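You operate a simulated robot arm through the tools that you are given. There is no shell and no other tool. Be economical: measure what you need, move in short steps, check, and stop when the job is done.

You run a simulated robot arm. Do the job below in one go: nothing can be reset, and whatever is moved stays where it is left.

JOB
Gauge heel cup 1 on the template and sort it.
Fine: try both plug gauges in it; pass tray if the GO gauge drops in and the NO-GO gauge does not, else rework tray; put both gauges back.

The check looks at the end state, three seconds after you hand in, the way a careful person would. Anything else that was tipped, shoved, dropped, spilled or broken makes it a failure.

ROBOT AND FRAMES
A 6-joint arm with a two-finger parallel gripper, fixed in place. Base frame: the origin is at the foot of the arm, x ahead of it, y to its left, z up; the work surface is at about z = 860. Lengths are in mm, angles in degrees, forces in N, time in s.
With the tool pointing down near the work surface it reaches from about 260 to 680 mm from the base axis. Its first joint turns from -66.0 to 66.0 degrees. Payload 2.9 kg.
The tool frame sits at the grasp point between the pads (the TCP): z along the fingers, y along the line on which they close. The tips reach 30 mm beyond it. Largest opening 110 mm; finger width 20, thickness 10; the body of the gripper, 48 by 112 mm, starts 55 mm behind the TCP.
Orientation is that of the tool frame in the base frame, as [roll, pitch, yaw] about the fixed x, y, z axes, in that order (R = Rz(yaw) Ry(pitch) Rx(roll)). With the fingers straight down and closing along the base's y, the tool's x points along the base's -x, its y along +y and its z along -z.

CONTROLS
- The arm moves only by the tool apply_moves. Its argument "commands" is a list of rows, each a list of 7 numbers: the shift along the tool's x, y, z in mm, then the turn, a rotation vector about the tool's x, y, z in degrees, then the closure, from 0 (fully open) to 1 (shut). In form: [[dx, dy, dz, wx, wy, wz, gripper], ...]. A call has 1 to 10 rows; each row is the pose to reach, as a shift and turn from the pose commanded when the call began, along the tool's axes at that moment. Rows are played at 5 a second. More than 50 mm and 8.6 degrees between two rows, or a gripper value outside its range, and nothing of the call is played. Where a pose cannot be reached the arm comes as near as it can. A force on the tool above 40 N (or 10 N above the force at the start of the call, whichever is more), or a blocked arm, ends the call early, and 0.2 s more pass. The fingers move at their own pace (about 108 mm/s each) and stop on an object; they squeeze with about 32 N. The grip force told is the motor's: it shows also when the fingers shut on nothing. Time passes only in rows, and 0.2 s behind the last, so rows that repeat a pose let the fingers close. It gives the time, the measured TCP pose, the force on the tool (base axes), the opening and the grip force at its end, in the units of the frame above (readings bear some noise), and new pictures: "pictures" is both (left out), scene, wrist or none.
- Cameras (640 x 400 px; columns grow to the right, rows downward): "scene" is fixed at [77.4, 427, 1402]; the picture's right is [-0.78, -0.62, 0.00], its down [-0.25, 0.31, -0.92] and it looks along [0.57, -0.72, -0.40] (base axes); focal length 326 px, centre (320, 200). "wrist" rides on the gripper at [72, 17, -103] in the tool frame; the picture's right is [-0.23, 0.97, 0.00], its down [-0.76, -0.18, -0.62] and it looks along [-0.61, -0.14, 0.78] (tool axes); focal length 222 px, centre (320, 200). There is no depth. A picture from a camera that has moved, and an enlarged one, comes with that camera's place and axes in the base frame and with its lens.
- close_up(camera, box): a new picture of the part [left, top, right, bottom] of that camera's present view, enlarged. No time passes.
- finish_job(): hands the job in; it is judged then, once.

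Work in short steps. Places have to be worked out from the pictures, the camera data and where the tool is seen: move nearer, look again, correct. Check each grasp and each placing, and mend what went wrong. You have 120 turns and 170 pictures in all, those below and enlarged ones among them. Open the gripper and draw the arm clear of the work before you hand the job in, unless the task says otherwise; then end with one line.

The tools are called by a JSON object that holds its "name" and its "arguments". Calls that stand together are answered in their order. apply_moves: Moves the arm, as the interface text tells. Its arguments: {"type":"object","properties":{"commands":{"type":"array","items":{"type":"array","items":{"type":"number"}}},"pictures":{"type":"string","enum":["both","scene","wrist","none"]}},"required":["commands"]} The other tools are called the same way: close_up (camera, box) takes an enlarged picture of a part of a camera's view; finish_job () hands the job in.

At the start:

```text
clock: 0.0
eef_pos: [397.4, -230.2, 1188.1]
tool_rot: [-180.0, 0.0, 180.0]
force: [-0.2, 0.1, -0.3]
finger_gap: 110.0
grip_force: 0.1
```

scene: 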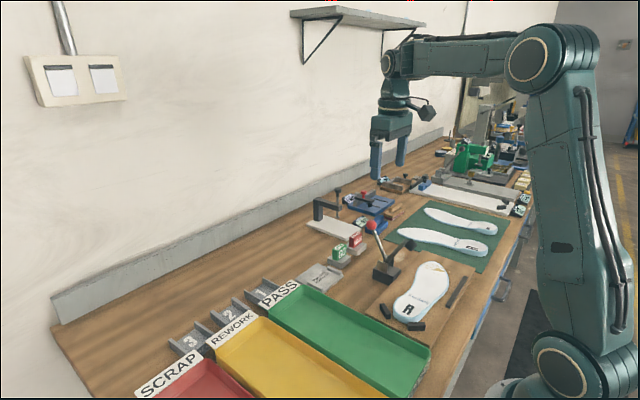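
wrist: 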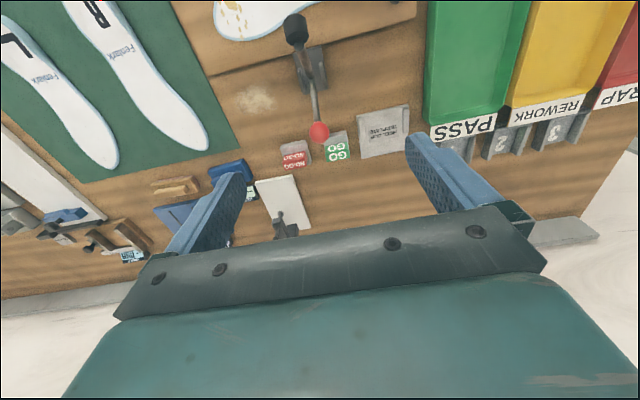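

I start with close looks at the area of the gauges, cups and template.

{"name": "close_up", "arguments": {"camera": "scene", "box": [160, 220, 400, 370]}}

{"name": "close_up", "arguments": {"camera": "wrist", "box": [200, 0, 440, 150]}}

{"name": "close_up", "arguments": {"camera": "wrist", "box": [240, 90, 640, 340]}}

```text
2.67 times, centred on (280, 295) of scene
camera zoom: at [77.4, 427.0, 1402.0], right [-0.78, -0.62, 0.0], down [-0.25, 0.31, -0.92], along [0.57, -0.72, -0.4], focal length 870 px, centre (427, -53)
```

zoom: 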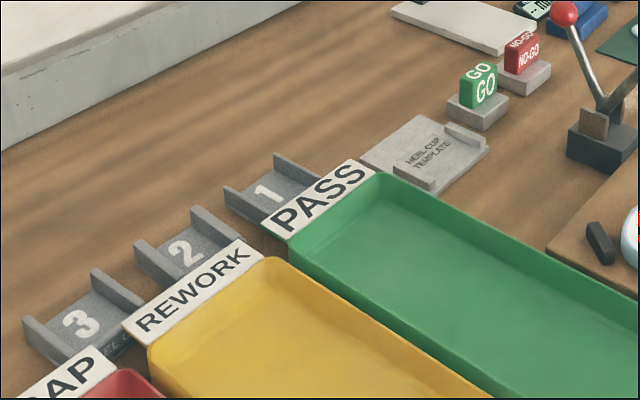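

```text
2.67 times, centred on (320, 75) of wrist
camera zoom: at [323.8, -213.5, 1291.8], right [0.23, 0.97, 0.0], down [0.76, -0.18, 0.62], along [0.61, -0.14, -0.78], focal length 592 px, centre (320, 533)
```

zoom: 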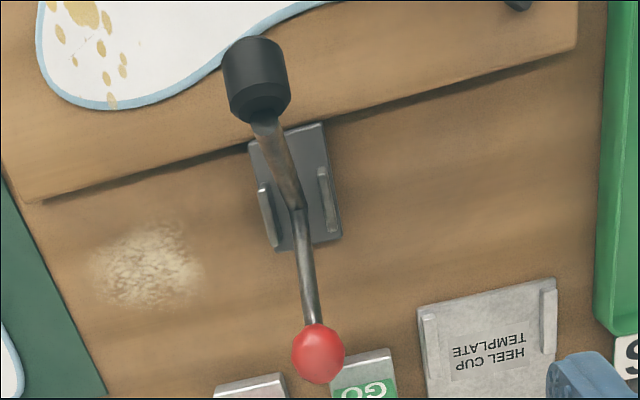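

```text
1.60 times, centred on (440, 215) of wrist
camera zoom: at [323.8, -213.5, 1291.8], right [0.23, 0.97, 0.0], down [0.76, -0.18, 0.62], along [0.61, -0.14, -0.78], focal length 355 px, centre (128, 176)
```

zoom: 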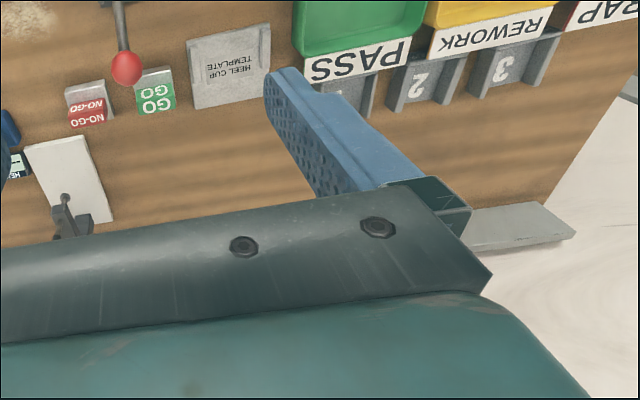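

The template sits near (517,-139), and cup 1 near (597,7). I move over for a closer look at both, staying high.

{"name": "apply_moves", "arguments": {"commands": [[-20, 34, 14, 0, 0, 0, 0], [-40, 68, 28, 0, 0, 0, 0], [-60, 102, 42, 0, 0, 0, 0], [-80, 136, 56, 0, 0, 0, 0], [-100, 170, 68, 0, 0, 0, 0], [-120, 190, 80, 0, 0, 0, 0], [-120, 190, 80, 0, 0, 0, 0]]}}

```text
clock: 1.6
eef_pos: [517.0, -38.8, 1109.5]
tool_rot: [-179.9, -0.2, -179.9]
force: [-0.3, 0.6, 0.5]
finger_gap: 109.9
grip_force: 0.1
camera wrist: at [443.2, -22.6, 1212.7], right [0.23, 0.97, 0.0], down [0.76, -0.18, 0.62], along [0.61, -0.14, -0.78], focal length 222 px, centre (320, 200)
```

scene: 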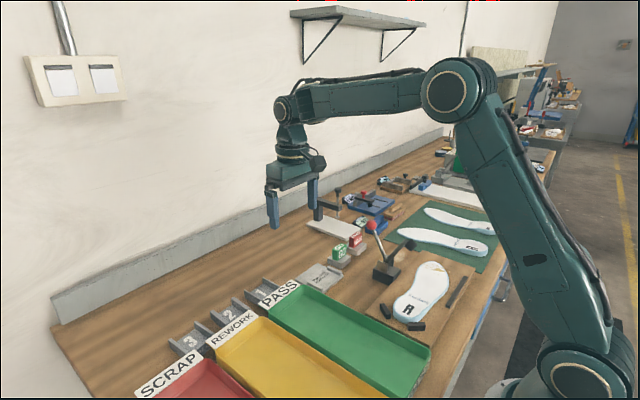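
wrist: 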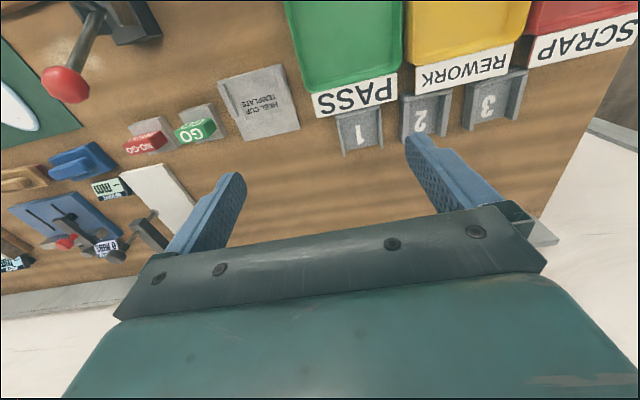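

{"name": "close_up", "arguments": {"camera": "wrist", "box": [290, 70, 450, 170]}}

{"name": "close_up", "arguments": {"camera": "wrist", "box": [110, 60, 310, 185]}}

```text
4.00 times, centred on (370, 120) of wrist
camera zoom: at [443.2, -22.6, 1212.7], right [0.23, 0.97, 0.0], down [0.76, -0.18, 0.62], along [0.61, -0.14, -0.78], focal length 888 px, centre (120, 520)
```

zoom: 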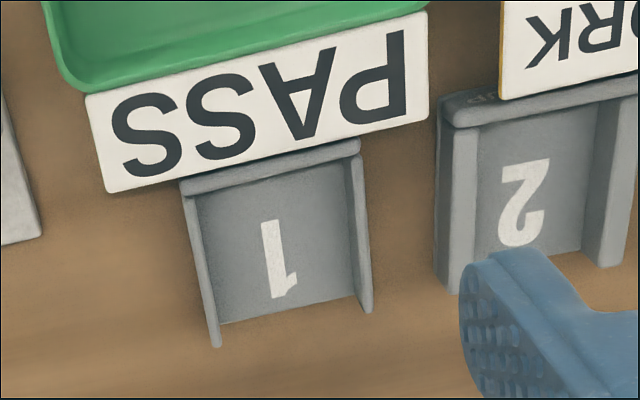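

```text
3.20 times, centred on (210, 122) of wrist
camera zoom: at [443.2, -22.6, 1212.7], right [0.23, 0.97, 0.0], down [0.76, -0.18, 0.62], along [0.61, -0.14, -0.78], focal length 711 px, centre (672, 448)
```

zoom: 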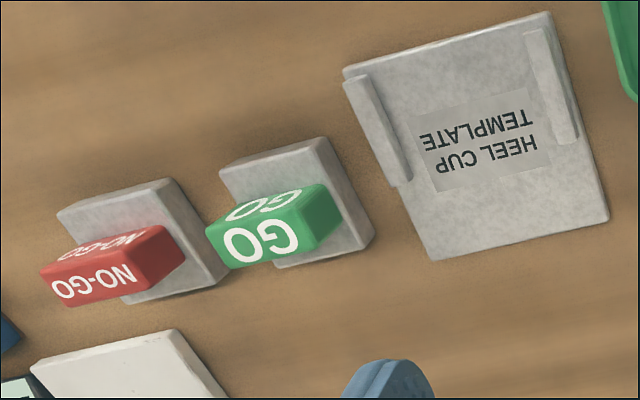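

Zoomed views appear truly re-rendered, so I zoom tightly for measuring from both cameras.

{"name": "close_up", "arguments": {"camera": "wrist", "box": [326, 95, 390, 160]}}

{"name": "close_up", "arguments": {"camera": "wrist", "box": [165, 95, 235, 148]}}

{"name": "close_up", "arguments": {"camera": "scene", "box": [320, 225, 376, 270]}}

{"name": "close_up", "arguments": {"camera": "scene", "box": [235, 255, 355, 330]}}

```text
6.15 times, centred on (358, 128) of wrist
camera zoom: at [443.2, -22.6, 1212.7], right [0.23, 0.97, 0.0], down [0.76, -0.18, 0.62], along [0.61, -0.14, -0.78], focal length 1367 px, centre (86, 646)
```

zoom: 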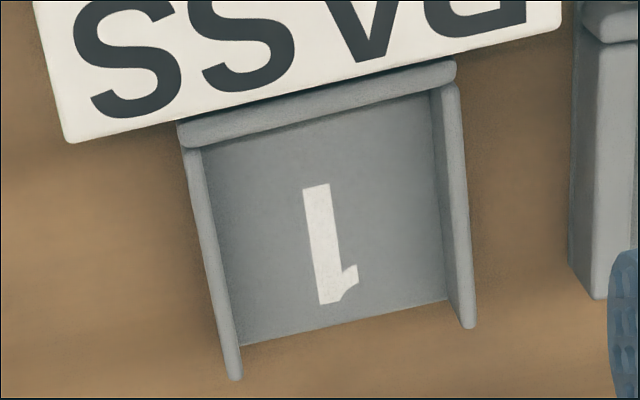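

```text
7.55 times, centred on (200, 122) of wrist
camera zoom: at [443.2, -22.6, 1212.7], right [0.23, 0.97, 0.0], down [0.76, -0.18, 0.62], along [0.61, -0.14, -0.78], focal length 1676 px, centre (1226, 792)
```

zoom: 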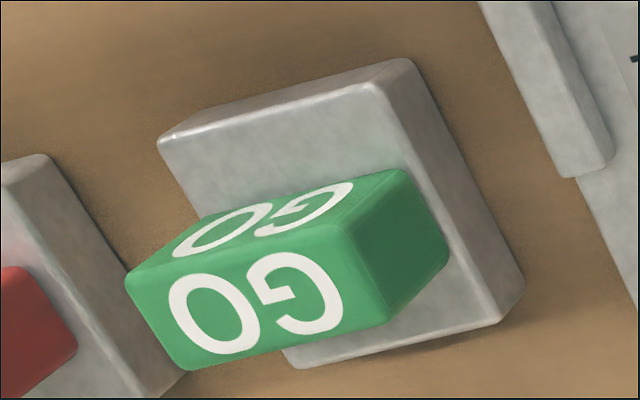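

```text
8.89 times, centred on (348, 248) of scene
camera zoom: at [77.4, 427.0, 1402.0], right [-0.78, -0.62, 0.0], down [-0.25, 0.31, -0.92], along [0.57, -0.72, -0.4], focal length 2898 px, centre (71, -222)
```

zoom: 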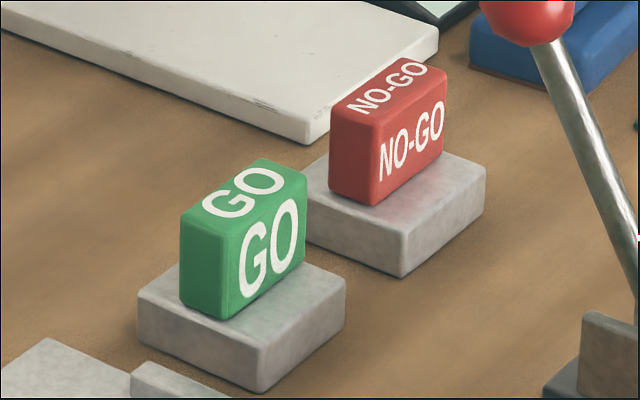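

```text
5.33 times, centred on (295, 292) of scene
camera zoom: at [77.4, 427.0, 1402.0], right [-0.78, -0.62, 0.0], down [-0.25, 0.31, -0.92], along [0.57, -0.72, -0.4], focal length 1739 px, centre (453, -293)
```

zoom: 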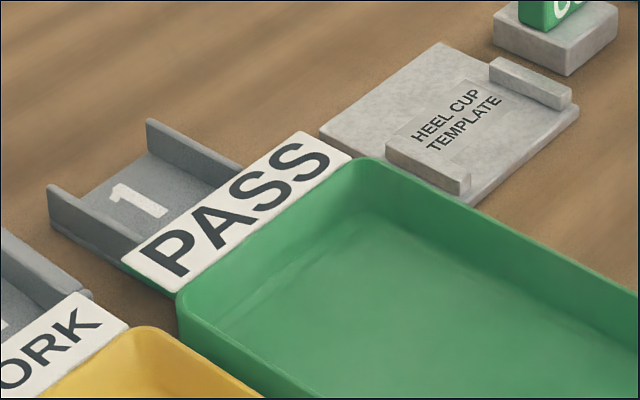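

Estimates: cup 1 spans x 551–620, y −26…40, top z≈884; template plate centre (518,−130), lips' gap ≈70 mm; GO block ≈46×20×28 mm on a 16 mm plinth at (524,−230). I go above cup 1 with fingers at about 82 mm.

{"name": "apply_moves", "arguments": {"commands": [[-17, 12, 35, 0, 0, 0, 0.25], [-34, 23, 70, 0, 0, 0, 0.25], [-51, 35, 105, 0, 0, 0, 0.25], [-69, 46, 140, 0, 0, 0, 0.25], [-69, 46, 160, 0, 0, 0, 0.25], [-69, 46, 160, 0, 0, 0, 0.25]]}}

```text
clock: 3.0
eef_pos: [586.0, 5.8, 948.4]
tool_rot: [-180.0, 0.1, -180.0]
force: [0.2, -0.3, -0.1]
finger_gap: 82.4
grip_force: 0.0
camera wrist: at [512.9, 21.7, 1052.0], right [0.23, 0.97, 0.0], down [0.76, -0.18, 0.62], along [0.61, -0.14, -0.78], focal length 222 px, centre (320, 200)
```

scene: 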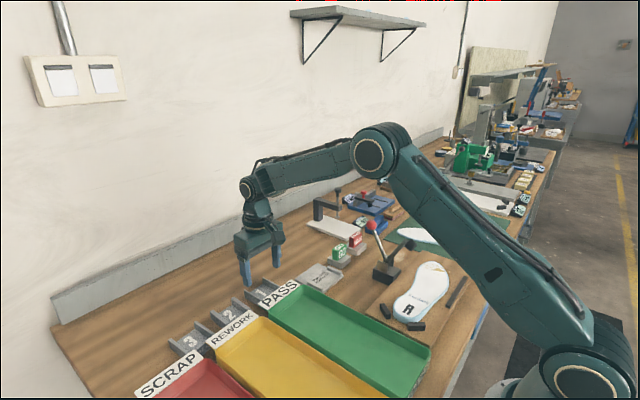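
wrist: 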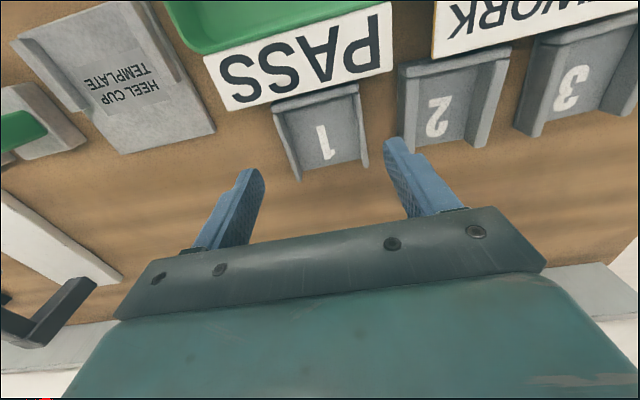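

{"name": "close_up", "arguments": {"camera": "wrist", "box": [240, 70, 420, 190]}}

{"name": "close_up", "arguments": {"camera": "scene", "box": [225, 240, 325, 310]}}

```text
3.33 times, centred on (330, 130) of wrist
camera zoom: at [512.9, 21.7, 1052.0], right [0.23, 0.97, 0.0], down [0.76, -0.18, 0.62], along [0.61, -0.14, -0.78], focal length 740 px, centre (287, 433)
```

zoom: 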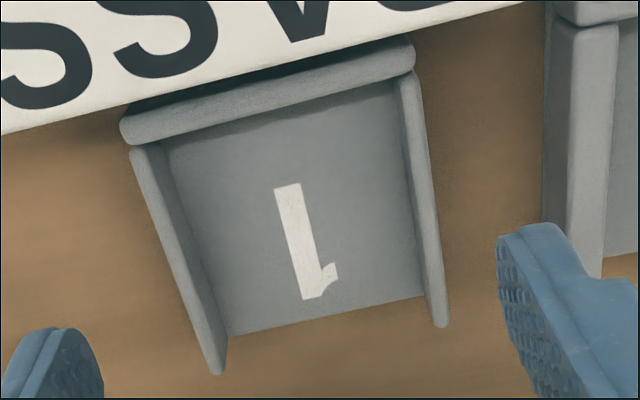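

```text
5.71 times, centred on (275, 275) of scene
camera zoom: at [77.4, 427.0, 1402.0], right [-0.78, -0.62, 0.0], down [-0.25, 0.31, -0.92], along [0.57, -0.72, -0.4], focal length 1863 px, centre (577, -229)
```

zoom: 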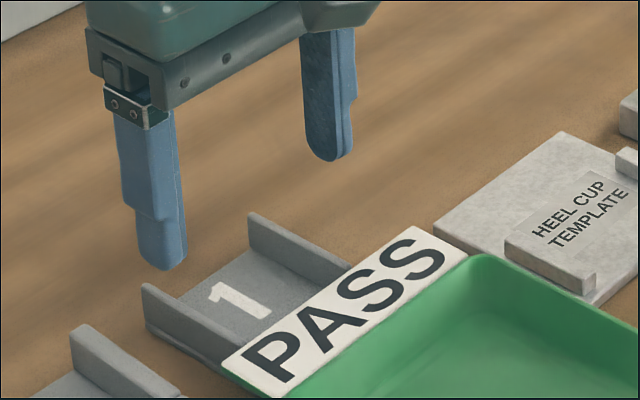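

Cup centre ≈ (586, 8). I descend so the tips overlap the walls about 11 mm, then close.

{"name": "apply_moves", "arguments": {"commands": [[0, 2, 20, 0, 0, 0, 0.25], [0, 2, 36, 0, 0, 0, 0.25], [0, 2, 46.5, 0, 0, 0, 0.25], [0, 2, 46.5, 0, 0, 0, 0.25], [0, 2, 46.5, 0, 0, 0, 0.45], [0, 2, 46.5, 0, 0, 0, 0.5], [0, 2, 46.5, 0, 0, 0, 0.5]]}}

```text
clock: 4.6
eef_pos: [586.1, 7.7, 901.7]
tool_rot: [180.0, 0.0, 180.0]
force: [-0.4, 0.5, 0.8]
finger_gap: 64.5
grip_force: 32.2
camera wrist: at [512.6, 23.8, 1005.7], right [0.23, 0.97, 0.0], down [0.76, -0.18, 0.62], along [0.61, -0.14, -0.78], focal length 222 px, centre (320, 200)
```

scene: 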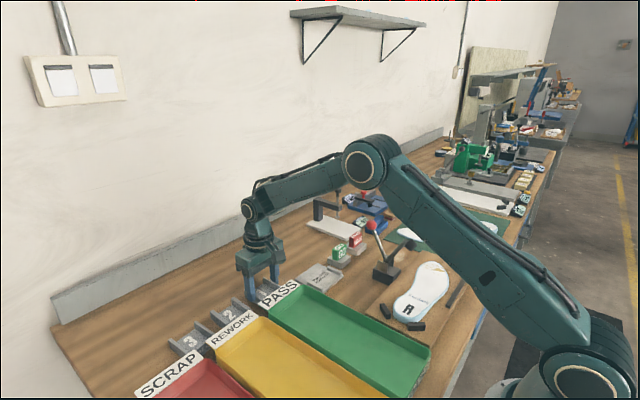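
wrist: 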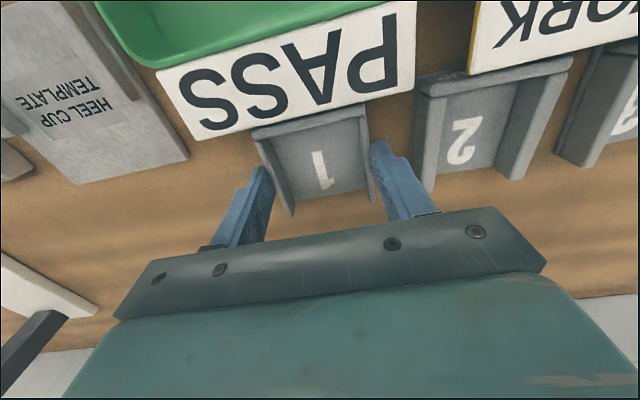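

Gripped at 64.5 mm. Lift straight up and check.

{"name": "apply_moves", "arguments": {"commands": [[0, 0, -8, 0, 0, 0, 0.5], [0, 0, -20, 0, 0, 0, 0.5], [0, 0, -40, 0, 0, 0, 0.5], [0, 0, -60, 0, 0, 0, 0.5]]}}

```text
clock: 5.6
eef_pos: [586.2, 9.6, 962.5]
tool_rot: [-180.0, 0.0, -179.8]
force: [-0.1, -0.3, -0.1]
finger_gap: 64.8
grip_force: 32.1
camera wrist: at [513.1, 25.2, 1065.8], right [0.23, 0.97, 0.0], down [0.76, -0.18, 0.62], along [0.61, -0.14, -0.78], focal length 222 px, centre (320, 200)
```

scene: 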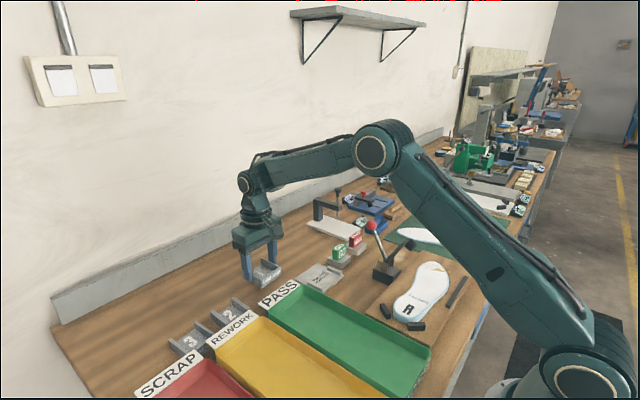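
wrist: 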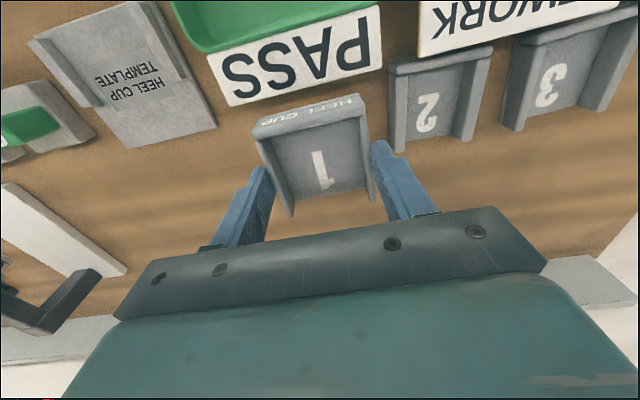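

Cup is held. Refine the template's location from here.

{"name": "close_up", "arguments": {"camera": "wrist", "box": [20, 0, 228, 150]}}

{"name": "close_up", "arguments": {"camera": "scene", "box": [290, 255, 354, 295]}}

{"name": "close_up", "arguments": {"camera": "wrist", "box": [220, 80, 420, 230]}}

```text
2.67 times, centred on (124, 75) of wrist
camera zoom: at [513.1, 25.2, 1065.8], right [0.23, 0.97, 0.0], down [0.76, -0.18, 0.62], along [0.61, -0.14, -0.78], focal length 592 px, centre (843, 533)
```

zoom: 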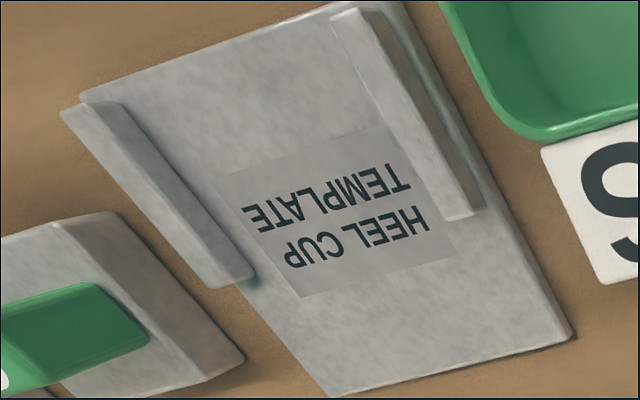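

```text
10.00 times, centred on (322, 275) of scene
camera zoom: at [77.4, 427.0, 1402.0], right [-0.78, -0.62, 0.0], down [-0.25, 0.31, -0.92], along [0.57, -0.72, -0.4], focal length 3261 px, centre (300, -550)
```

zoom: 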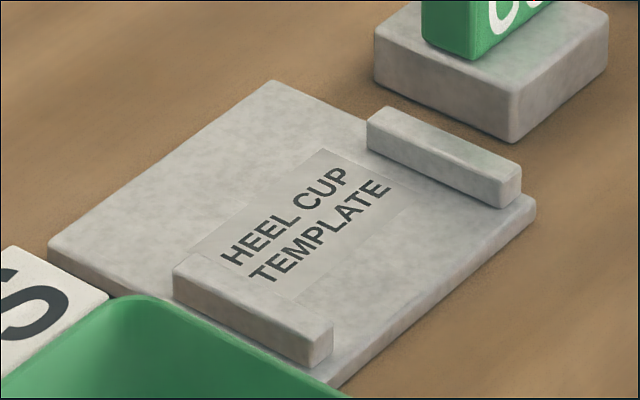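

```text
2.67 times, centred on (320, 155) of wrist
camera zoom: at [513.1, 25.2, 1065.8], right [0.23, 0.97, 0.0], down [0.76, -0.18, 0.62], along [0.61, -0.14, -0.78], focal length 592 px, centre (320, 320)
```

zoom: 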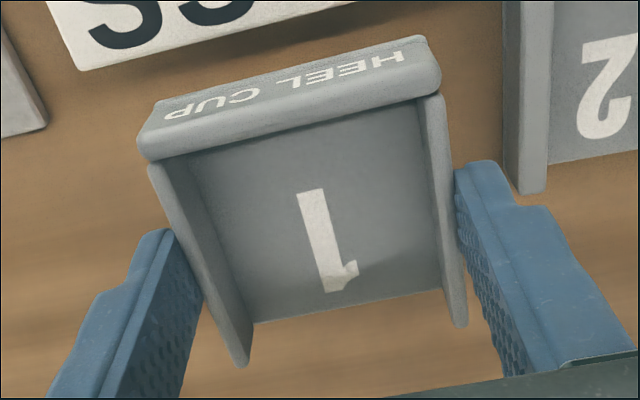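

Template lips' inner faces are at y≈−168.5 and −94, plate top ≈867. I carry the cup over to (518,−131).

{"name": "apply_moves", "arguments": {"commands": [[17, -35, 0, 0, 0, 0, 0.5], [34, -70, 0, 0, 0, 0, 0.5], [51, -105, 0, 0, 0, 0, 0.5], [68, -139, 0, 0, 0, 0, 0.5], [68, -139, 20, 0, 0, 0, 0.5], [68, -139, 34, 0, 0, 0, 0.5], [68, -139, 34, 0, 0, 0, 0.5]]}}

```text
clock: 7.2
eef_pos: [517.1, -131.2, 927.7]
tool_rot: [180.0, 0.0, -179.9]
force: [-0.2, 0.1, 0.1]
finger_gap: 64.8
grip_force: 32.0
camera wrist: at [444.7, -114.8, 1031.3], right [0.23, 0.97, 0.0], down [0.76, -0.18, 0.62], along [0.61, -0.14, -0.78], focal length 222 px, centre (320, 200)
```

scene: 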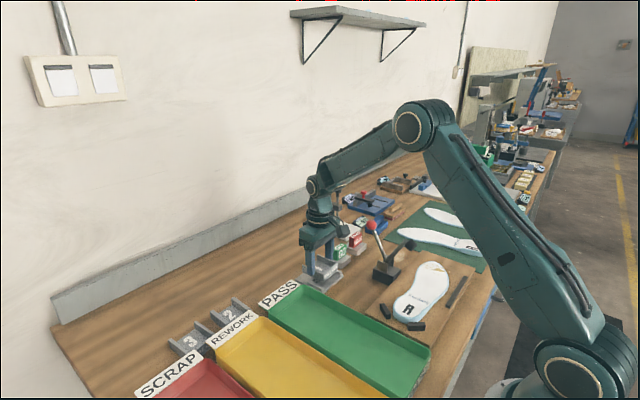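
wrist: 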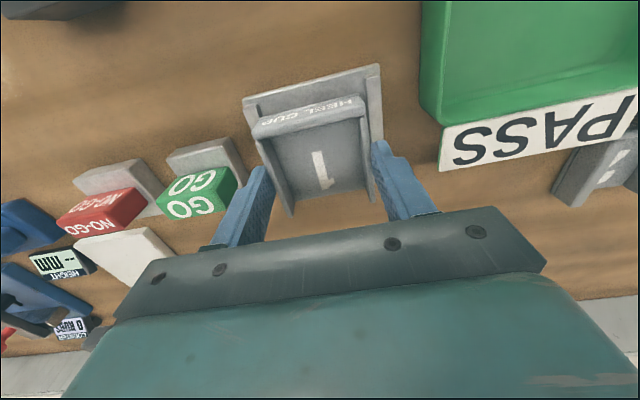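

{"name": "close_up", "arguments": {"camera": "wrist", "box": [220, 50, 412, 170]}}

{"name": "close_up", "arguments": {"camera": "scene", "box": [285, 230, 365, 300]}}

```text
3.33 times, centred on (316, 110) of wrist
camera zoom: at [444.7, -114.8, 1031.3], right [0.23, 0.97, 0.0], down [0.76, -0.18, 0.62], along [0.61, -0.14, -0.78], focal length 740 px, centre (333, 500)
```

zoom: 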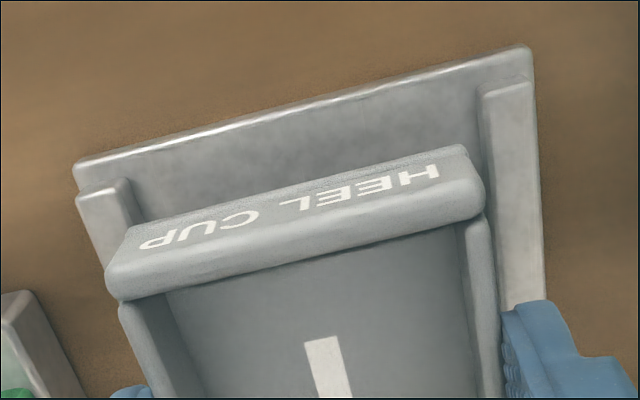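

```text
5.71 times, centred on (325, 265) of scene
camera zoom: at [77.4, 427.0, 1402.0], right [-0.78, -0.62, 0.0], down [-0.25, 0.31, -0.92], along [0.57, -0.72, -0.4], focal length 1863 px, centre (291, -171)
```

zoom: 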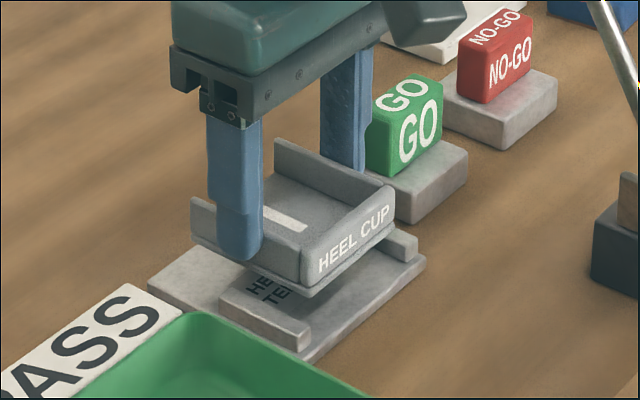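

Per the same camera the cup is about 1.5 mm too far −y relative to the lips; I correct and lower gently.

{"name": "apply_moves", "arguments": {"commands": [[0, 1.5, 0, 0, 0, 0, 0.5], [0, 1.5, 8, 0, 0, 0, 0.5], [0, 1.5, 14, 0, 0, 0, 0.5], [0, 1.5, 17, 0, 0, 0, 0.5], [0, 1.5, 18.5, 0, 0, 0, 0.5], [0, 1.5, 18.5, 0, 0, 0, 0.5]]}}

```text
clock: 8.6
eef_pos: [517.5, -129.0, 910.6]
tool_rot: [179.9, 0.2, -179.9]
force: [-0.8, 0.3, 8.8]
finger_gap: 64.6
grip_force: 31.9
camera wrist: at [444.6, -112.6, 1013.3], right [0.23, 0.97, 0.0], down [0.76, -0.18, 0.62], along [0.61, -0.14, -0.78], focal length 222 px, centre (320, 200)
```

scene: 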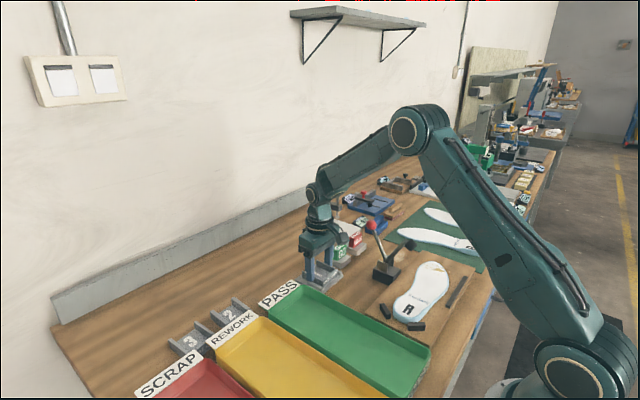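
wrist: 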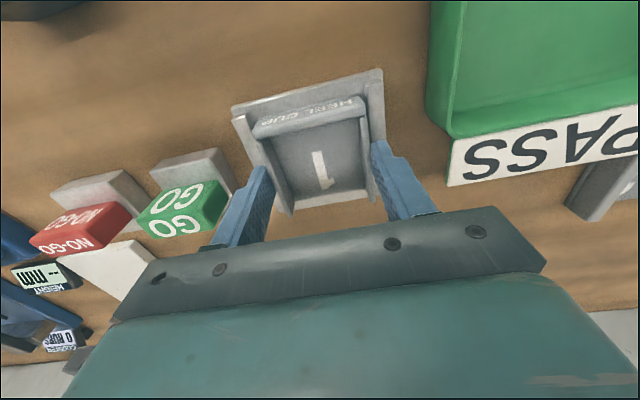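

Contact at 8.8 N at about the expected height. I check that it's seated between the lips before letting go.

{"name": "close_up", "arguments": {"camera": "wrist", "box": [220, 55, 412, 175]}}

{"name": "close_up", "arguments": {"camera": "scene", "box": [285, 245, 365, 295]}}

```text
3.33 times, centred on (316, 115) of wrist
camera zoom: at [444.6, -112.6, 1013.3], right [0.23, 0.97, 0.0], down [0.76, -0.18, 0.62], along [0.61, -0.14, -0.78], focal length 740 px, centre (333, 483)
```

zoom: 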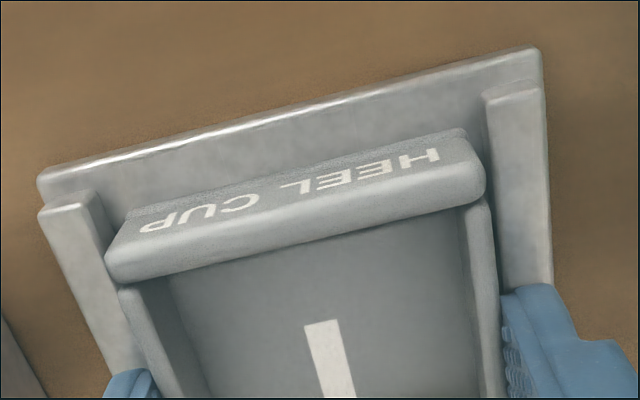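

```text
8.00 times, centred on (325, 270) of scene
camera zoom: at [77.2, 427.1, 1402.0], right [-0.78, -0.62, 0.0], down [-0.25, 0.31, -0.92], along [0.57, -0.72, -0.4], focal length 2609 px, centre (280, -360)
```

zoom: 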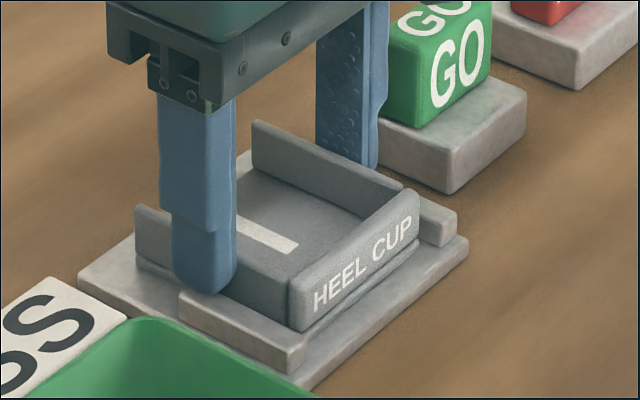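

Cup is seated between the lips. Release to ~84 mm and lift away.

{"name": "apply_moves", "arguments": {"commands": [[0, 0, -0.5, 0, 0, 0, 0.35], [0, 0, -0.5, 0, 0, 0, 0.24], [0, 0, -0.5, 0, 0, 0, 0.24], [0, 0, -15, 0, 0, 0, 0.24], [0, 0, -50, 0, 0, 0, 0.24], [0, 0, -95, 0, 0, 0, 0.24], [0, 0, -130, 0, 0, 0, 0.24], [0, 0, -130, 0, 0, 0, 0.24]]}}

```text
clock: 10.4
eef_pos: [515.4, -128.8, 1040.1]
tool_rot: [179.9, 0.0, -180.0]
force: [-0.6, -0.6, 0.6]
finger_gap: 83.9
grip_force: 0.0
camera wrist: at [444.1, -112.6, 1143.3], right [0.23, 0.97, 0.0], down [0.76, -0.18, 0.62], along [0.61, -0.14, -0.78], focal length 222 px, centre (320, 200)
```

scene: 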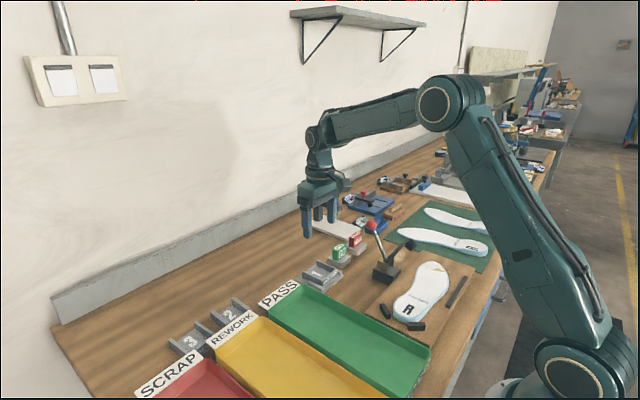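
wrist: 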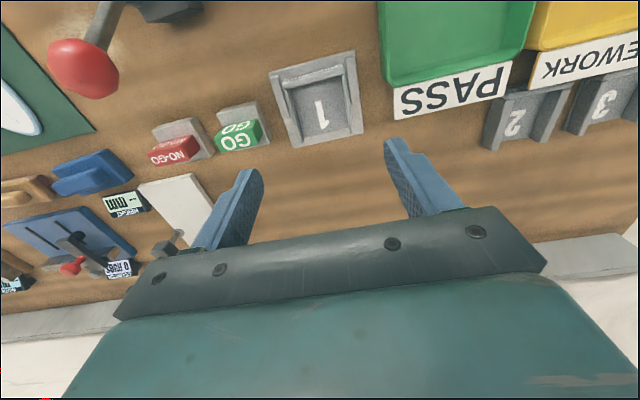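

Cup stands well on the template. I take close views of gauges and cup to measure.

{"name": "close_up", "arguments": {"camera": "wrist", "box": [200, 90, 280, 160]}}

{"name": "close_up", "arguments": {"camera": "wrist", "box": [140, 105, 225, 175]}}

{"name": "close_up", "arguments": {"camera": "wrist", "box": [260, 45, 372, 155]}}

```text
5.71 times, centred on (240, 125) of wrist
camera zoom: at [444.1, -112.6, 1143.3], right [0.23, 0.97, 0.0], down [0.76, -0.18, 0.62], along [0.61, -0.14, -0.78], focal length 1269 px, centre (777, 629)
```

zoom: 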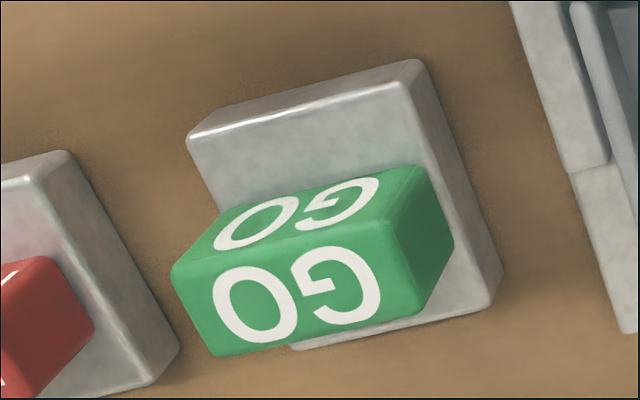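

```text
5.71 times, centred on (182, 140) of wrist
camera zoom: at [444.1, -112.6, 1143.3], right [0.23, 0.97, 0.0], down [0.76, -0.18, 0.62], along [0.61, -0.14, -0.78], focal length 1269 px, centre (1106, 543)
```

zoom: 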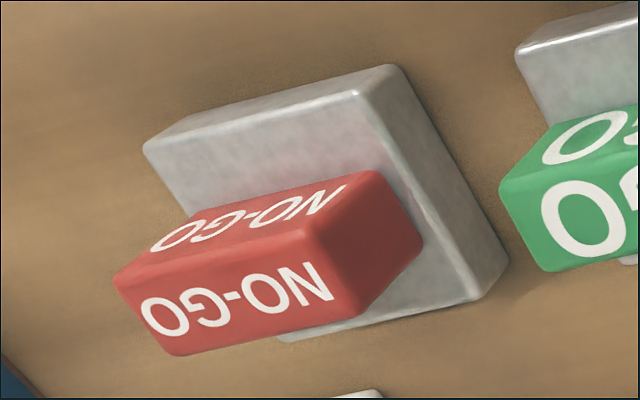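

```text
3.64 times, centred on (316, 100) of wrist
camera zoom: at [444.1, -112.6, 1143.3], right [0.23, 0.97, 0.0], down [0.76, -0.18, 0.62], along [0.61, -0.14, -0.78], focal length 808 px, centre (334, 564)
```

zoom: 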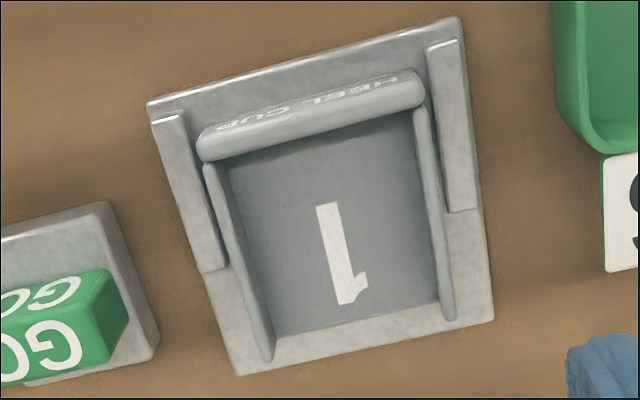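

GO block: x≈515–532, y≈−250…−205, top z≈909; NO‑GO at y≈−313. I rotate the gripper 90° (closing along x) while moving above GO.

{"name": "apply_moves", "arguments": {"commands": [[0, -10, 0, 0, 0, 8.5, 0.4], [-1, -20, 0, 0, 0, 17, 0.4], [-2, -30, 0, 0, 0, 25.5, 0.4], [-3, -40, 0, 0, 0, 34, 0.4], [-4, -50, 0, 0, 0, 42.5, 0.4], [-5, -60, 0, 0, 0, 51, 0.4], [-6, -70, 0, 0, 0, 59.5, 0.4], [-6, -80, 0, 0, 0, 68, 0.4], [-6, -90, 0, 0, 0, 76.5, 0.4], [-6, -98, 0, 0, 0, 85, 0.4]], "pictures": "none"}}

{"name": "apply_moves", "arguments": {"commands": [[0, 0, 0, 0, 0, 5, 0.4], [0, 0, 0, 0, 0, 5, 0.4], [0, 0, 0, 0, 0, 5, 0.4]]}}

```text
clock: 12.6
eef_pos: [524.0, -227.8, 1039.2]
tool_rot: [180.0, 0.0, 94.8]
force: [-0.9, 0.0, 0.0]
finger_gap: 65.8
grip_force: 0.0
```

```text
clock: 13.4
eef_pos: [524.4, -227.9, 1039.8]
tool_rot: [179.9, 0.0, 90.0]
force: [0.1, 0.6, 0.9]
finger_gap: 66.1
grip_force: 0.1
camera wrist: at [540.3, -155.1, 1143.2], right [0.97, -0.23, 0.0], down [-0.18, -0.76, 0.62], along [-0.14, -0.61, -0.78], focal length 222 px, centre (320, 200)
```

scene: 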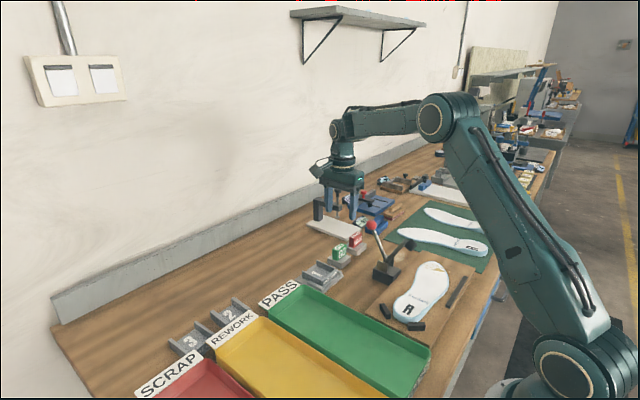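
wrist: 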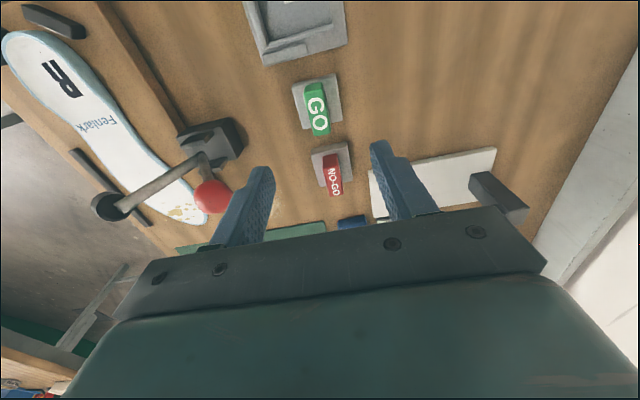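

{"name": "close_up", "arguments": {"camera": "wrist", "box": [280, 65, 364, 145]}}

{"name": "close_up", "arguments": {"camera": "wrist", "box": [300, 135, 364, 205]}}

```text
5.00 times, centred on (322, 105) of wrist
camera zoom: at [540.3, -155.1, 1143.2], right [0.97, -0.23, 0.0], down [-0.18, -0.76, 0.62], along [-0.14, -0.61, -0.78], focal length 1111 px, centre (310, 675)
```

zoom: 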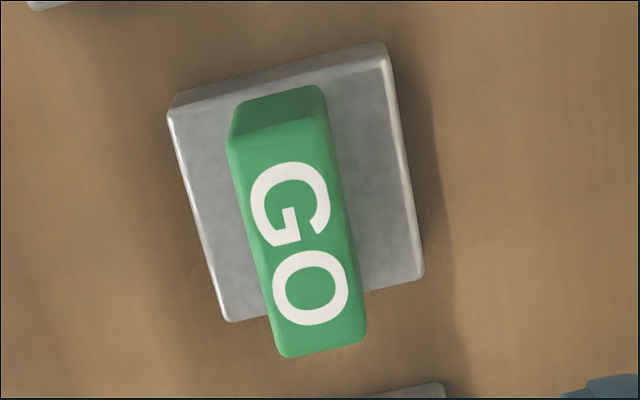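

```text
5.71 times, centred on (332, 170) of wrist
camera zoom: at [540.3, -155.1, 1143.2], right [0.97, -0.23, 0.0], down [-0.18, -0.76, 0.62], along [-0.14, -0.61, -0.78], focal length 1269 px, centre (251, 371)
```

zoom: 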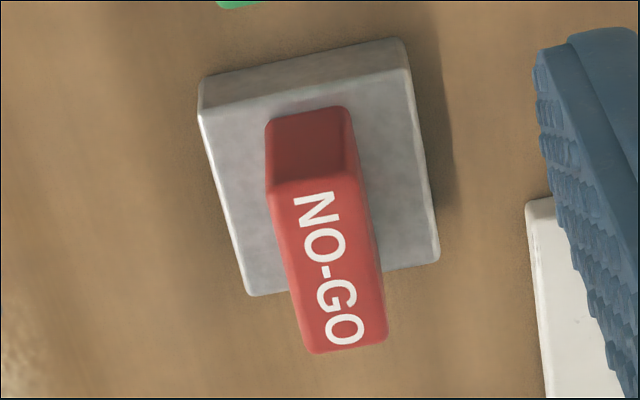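

GO centre ≈ (522,−227), thickness ≈19 mm. Descend with ~50 mm opening to TCP z≈921.

{"name": "apply_moves", "arguments": {"commands": [[0.5, -2, 35, 0, 0, 0, 0.5], [0.5, -2, 70, 0, 0, 0, 0.55], [0.5, -2, 95, 0, 0, 0, 0.55], [0.5, -2, 110, 0, 0, 0, 0.55], [0.5, -2, 118, 0, 0, 0, 0.55], [0.5, -2, 118, 0, 0, 0, 0.55]]}}

```text
clock: 14.8
eef_pos: [522.2, -227.2, 919.7]
tool_rot: [-179.9, -0.1, 90.1]
force: [-0.3, -0.4, 0.0]
finger_gap: 49.5
grip_force: 0.0
camera wrist: at [538.3, -154.6, 1024.3], right [0.97, -0.23, 0.0], down [-0.18, -0.76, 0.62], along [-0.14, -0.61, -0.78], focal length 222 px, centre (320, 200)
```

scene: 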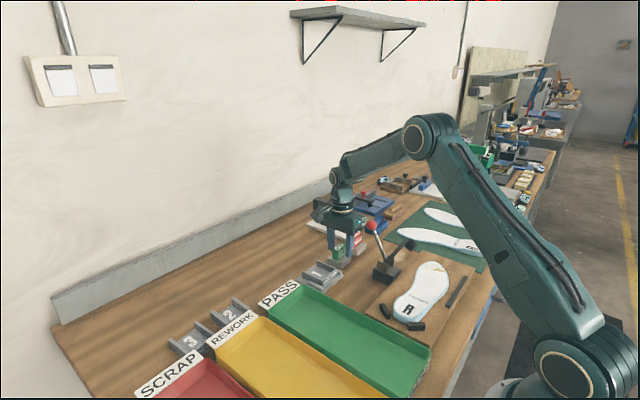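
wrist: 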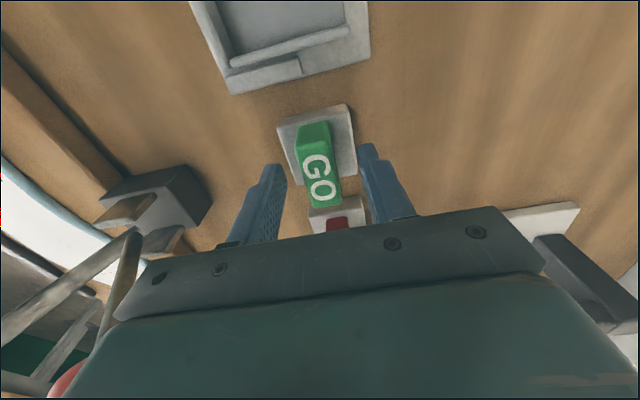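

{"name": "close_up", "arguments": {"camera": "scene", "box": [310, 195, 410, 280]}}

{"name": "close_up", "arguments": {"camera": "wrist", "box": [230, 95, 420, 215]}}

```text
4.71 times, centred on (360, 238) of scene
camera zoom: at [77.4, 427.0, 1402.0], right [-0.78, -0.62, 0.0], down [-0.25, 0.31, -0.92], along [0.57, -0.72, -0.4], focal length 1534 px, centre (132, 24)
```

zoom: 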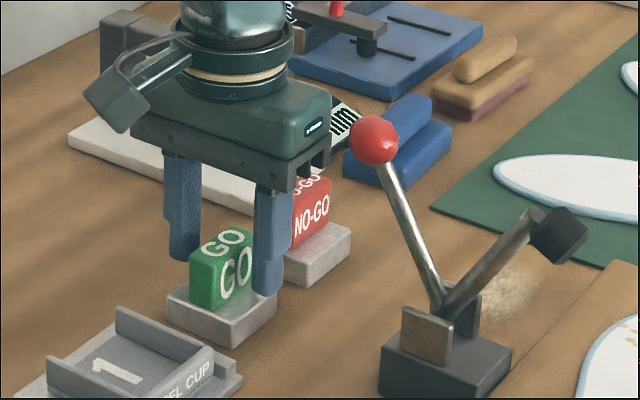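

```text
3.33 times, centred on (325, 155) of wrist
camera zoom: at [538.3, -154.6, 1024.3], right [0.97, -0.23, 0.0], down [-0.18, -0.76, 0.62], along [-0.14, -0.61, -0.78], focal length 740 px, centre (303, 350)
```

zoom: 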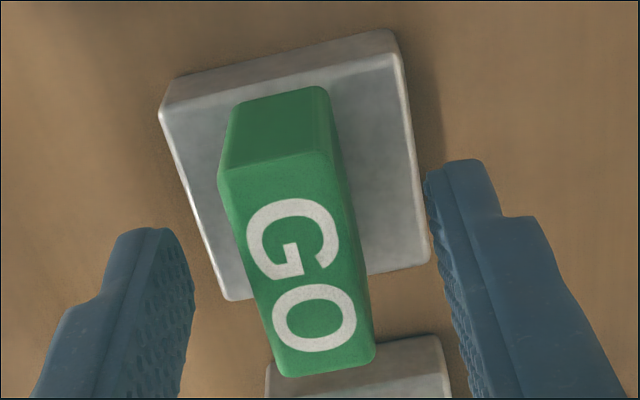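

Gauge lies between the fingers and the lever is clear. Close gently and lift a little.

{"name": "apply_moves", "arguments": {"commands": [[0, 0, 0, 0, 0, 0, 0.75], [0, 0, 0, 0, 0, 0, 0.9], [0, 0, 0, 0, 0, 0, 0.9], [0, 0, 0, 0, 0, 0, 0.9]], "pictures": "none"}}

{"name": "apply_moves", "arguments": {"commands": [[0, 0, -10, 0, 0, 0, 0.9], [0, 0, -30, 0, 0, 0, 0.9], [0, 0, -45, 0, 0, 0, 0.9]]}}

```text
clock: 15.8
eef_pos: [522.9, -226.9, 921.2]
tool_rot: [180.0, 0.0, 90.0]
force: [0.0, 0.0, -0.4]
finger_gap: 19.4
grip_force: 32.3
```

```text
clock: 16.6
eef_pos: [523.0, -226.9, 966.2]
tool_rot: [-180.0, 0.0, 90.0]
force: [0.2, -1.1, -2.5]
finger_gap: 19.2
grip_force: 32.1
camera wrist: at [538.3, -154.6, 1069.9], right [0.97, -0.23, 0.0], down [-0.18, -0.76, 0.62], along [-0.14, -0.61, -0.78], focal length 222 px, centre (320, 200)
```

scene: 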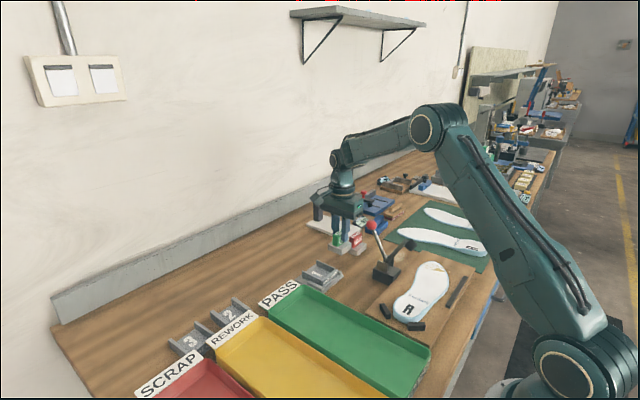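
wrist: 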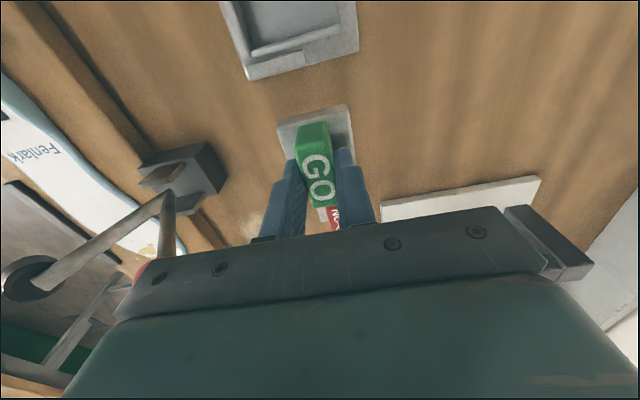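

GO is held (19.2 mm). Carry it over the cup at (521,−129.5).

{"name": "apply_moves", "arguments": {"commands": [[24, 0, 0, 0, 0, 0, 0.9], [49, -1, 0, 0, 0, 0, 0.9], [73, -2, 0, 0, 0, 0, 0.9], [97.5, -2, 0, 0, 0, 0, 0.9], [97.5, -2, 15, 0, 0, 0, 0.9], [97.5, -2, 15, 0, 0, 0, 0.9]]}}

{"name": "close_up", "arguments": {"camera": "wrist", "box": [230, 70, 420, 220]}}

{"name": "close_up", "arguments": {"camera": "scene", "box": [285, 230, 365, 295]}}

```text
clock: 18.0
eef_pos: [519.2, -129.5, 952.0]
tool_rot: [179.9, 0.0, 90.1]
force: [0.0, 0.5, -1.7]
finger_gap: 19.3
grip_force: 32.1
camera wrist: at [536.2, -57.0, 1055.3], right [0.97, -0.23, 0.0], down [-0.18, -0.76, 0.62], along [-0.14, -0.61, -0.78], focal length 222 px, centre (320, 200)
```

scene: 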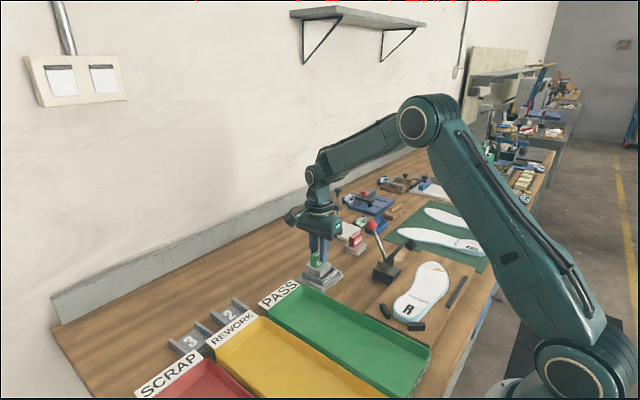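
wrist: 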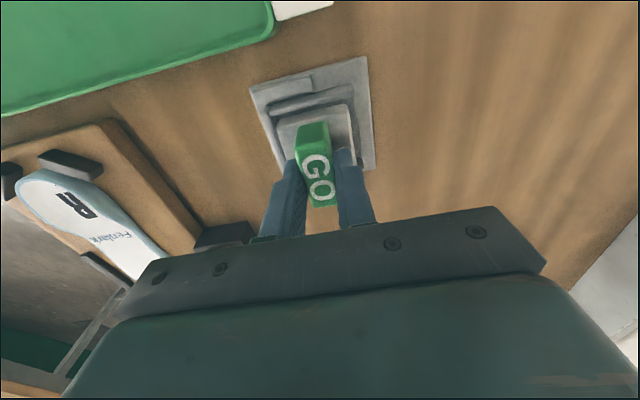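

```text
2.67 times, centred on (325, 145) of wrist
camera zoom: at [536.2, -57.0, 1055.3], right [0.97, -0.23, 0.0], down [-0.18, -0.76, 0.62], along [-0.14, -0.61, -0.78], focal length 592 px, centre (307, 347)
```

zoom: 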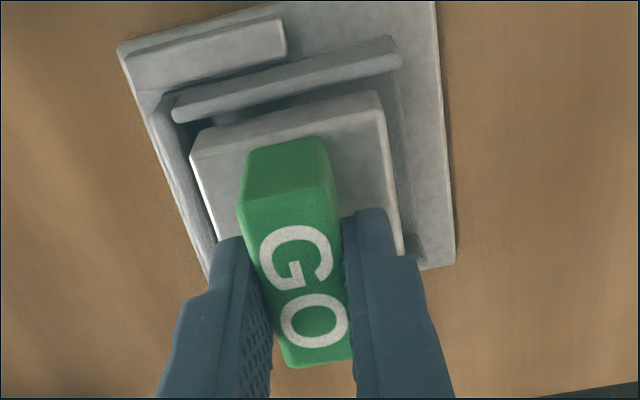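

```text
6.15 times, centred on (325, 262) of scene
camera zoom: at [77.4, 427.0, 1402.0], right [-0.78, -0.62, 0.0], down [-0.25, 0.31, -0.92], along [0.57, -0.72, -0.4], focal length 2007 px, centre (289, -185)
```

zoom: 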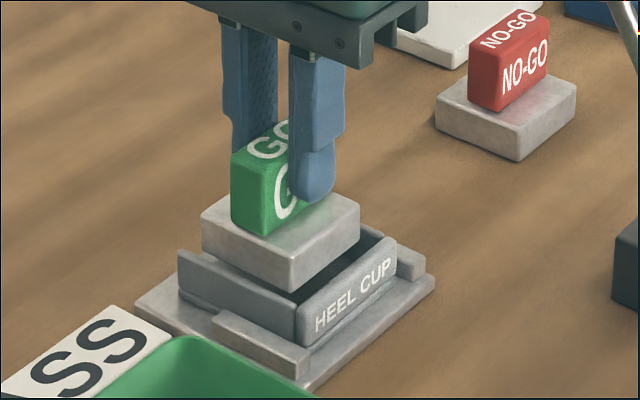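

The grey plinth is actually the plug itself (GO ≈48 mm, NO‑GO ≈53.5 mm), the coloured block its handle. It is centred over the cup; I lower it slowly, watching force.

{"name": "apply_moves", "arguments": {"commands": [[0, 0, 4, 0, 0, 0, 0.9], [0, 0, 8, 0, 0, 0, 0.9], [0, 0, 11, 0, 0, 0, 0.9], [0, 0, 14, 0, 0, 0, 0.9], [0, 0, 14, 0, 0, 0, 0.9]]}}

{"name": "close_up", "arguments": {"camera": "wrist", "box": [230, 70, 420, 220]}}

{"name": "close_up", "arguments": {"camera": "scene", "box": [285, 230, 365, 295]}}

```text
clock: 19.2
eef_pos: [520.3, -128.2, 936.5]
tool_rot: [179.9, 0.0, 90.0]
force: [0.2, -0.1, -1.6]
finger_gap: 19.5
grip_force: 32.1
camera wrist: at [536.2, -57.0, 1040.7], right [0.97, -0.23, 0.0], down [-0.18, -0.76, 0.62], along [-0.14, -0.61, -0.78], focal length 222 px, centre (320, 200)
```

scene: 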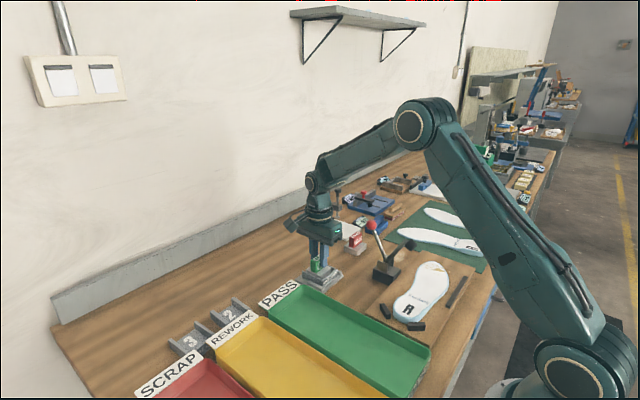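
wrist: 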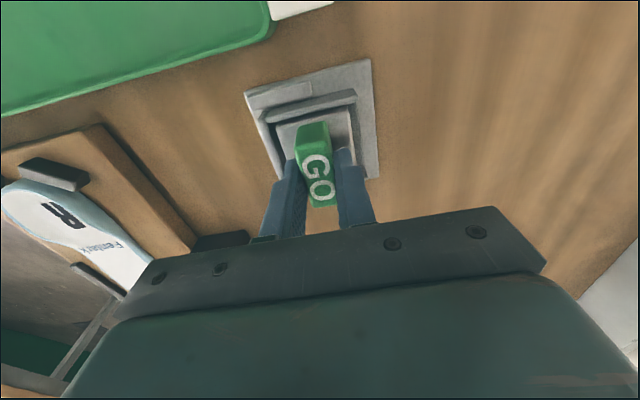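

```text
2.67 times, centred on (325, 145) of wrist
camera zoom: at [536.2, -57.0, 1040.7], right [0.97, -0.23, 0.0], down [-0.18, -0.76, 0.62], along [-0.14, -0.61, -0.78], focal length 592 px, centre (307, 347)
```

zoom: 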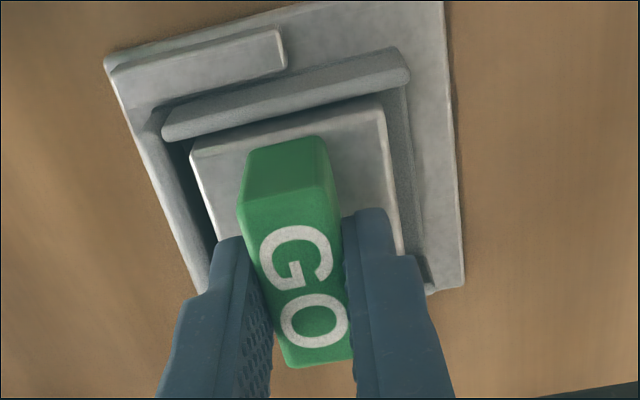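

```text
6.15 times, centred on (325, 262) of scene
camera zoom: at [77.4, 427.0, 1402.0], right [-0.78, -0.62, 0.0], down [-0.25, 0.31, -0.92], along [0.57, -0.72, -0.4], focal length 2007 px, centre (289, -185)
```

zoom: 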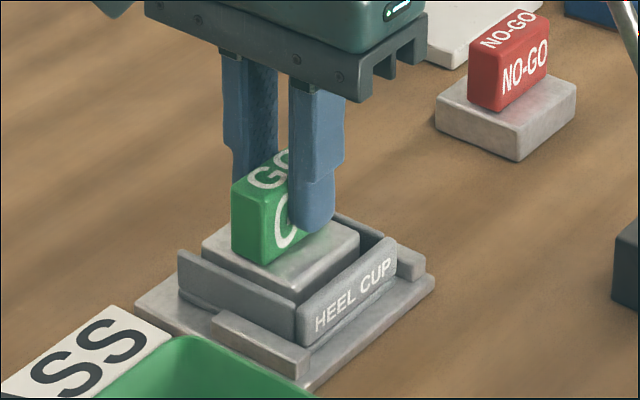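

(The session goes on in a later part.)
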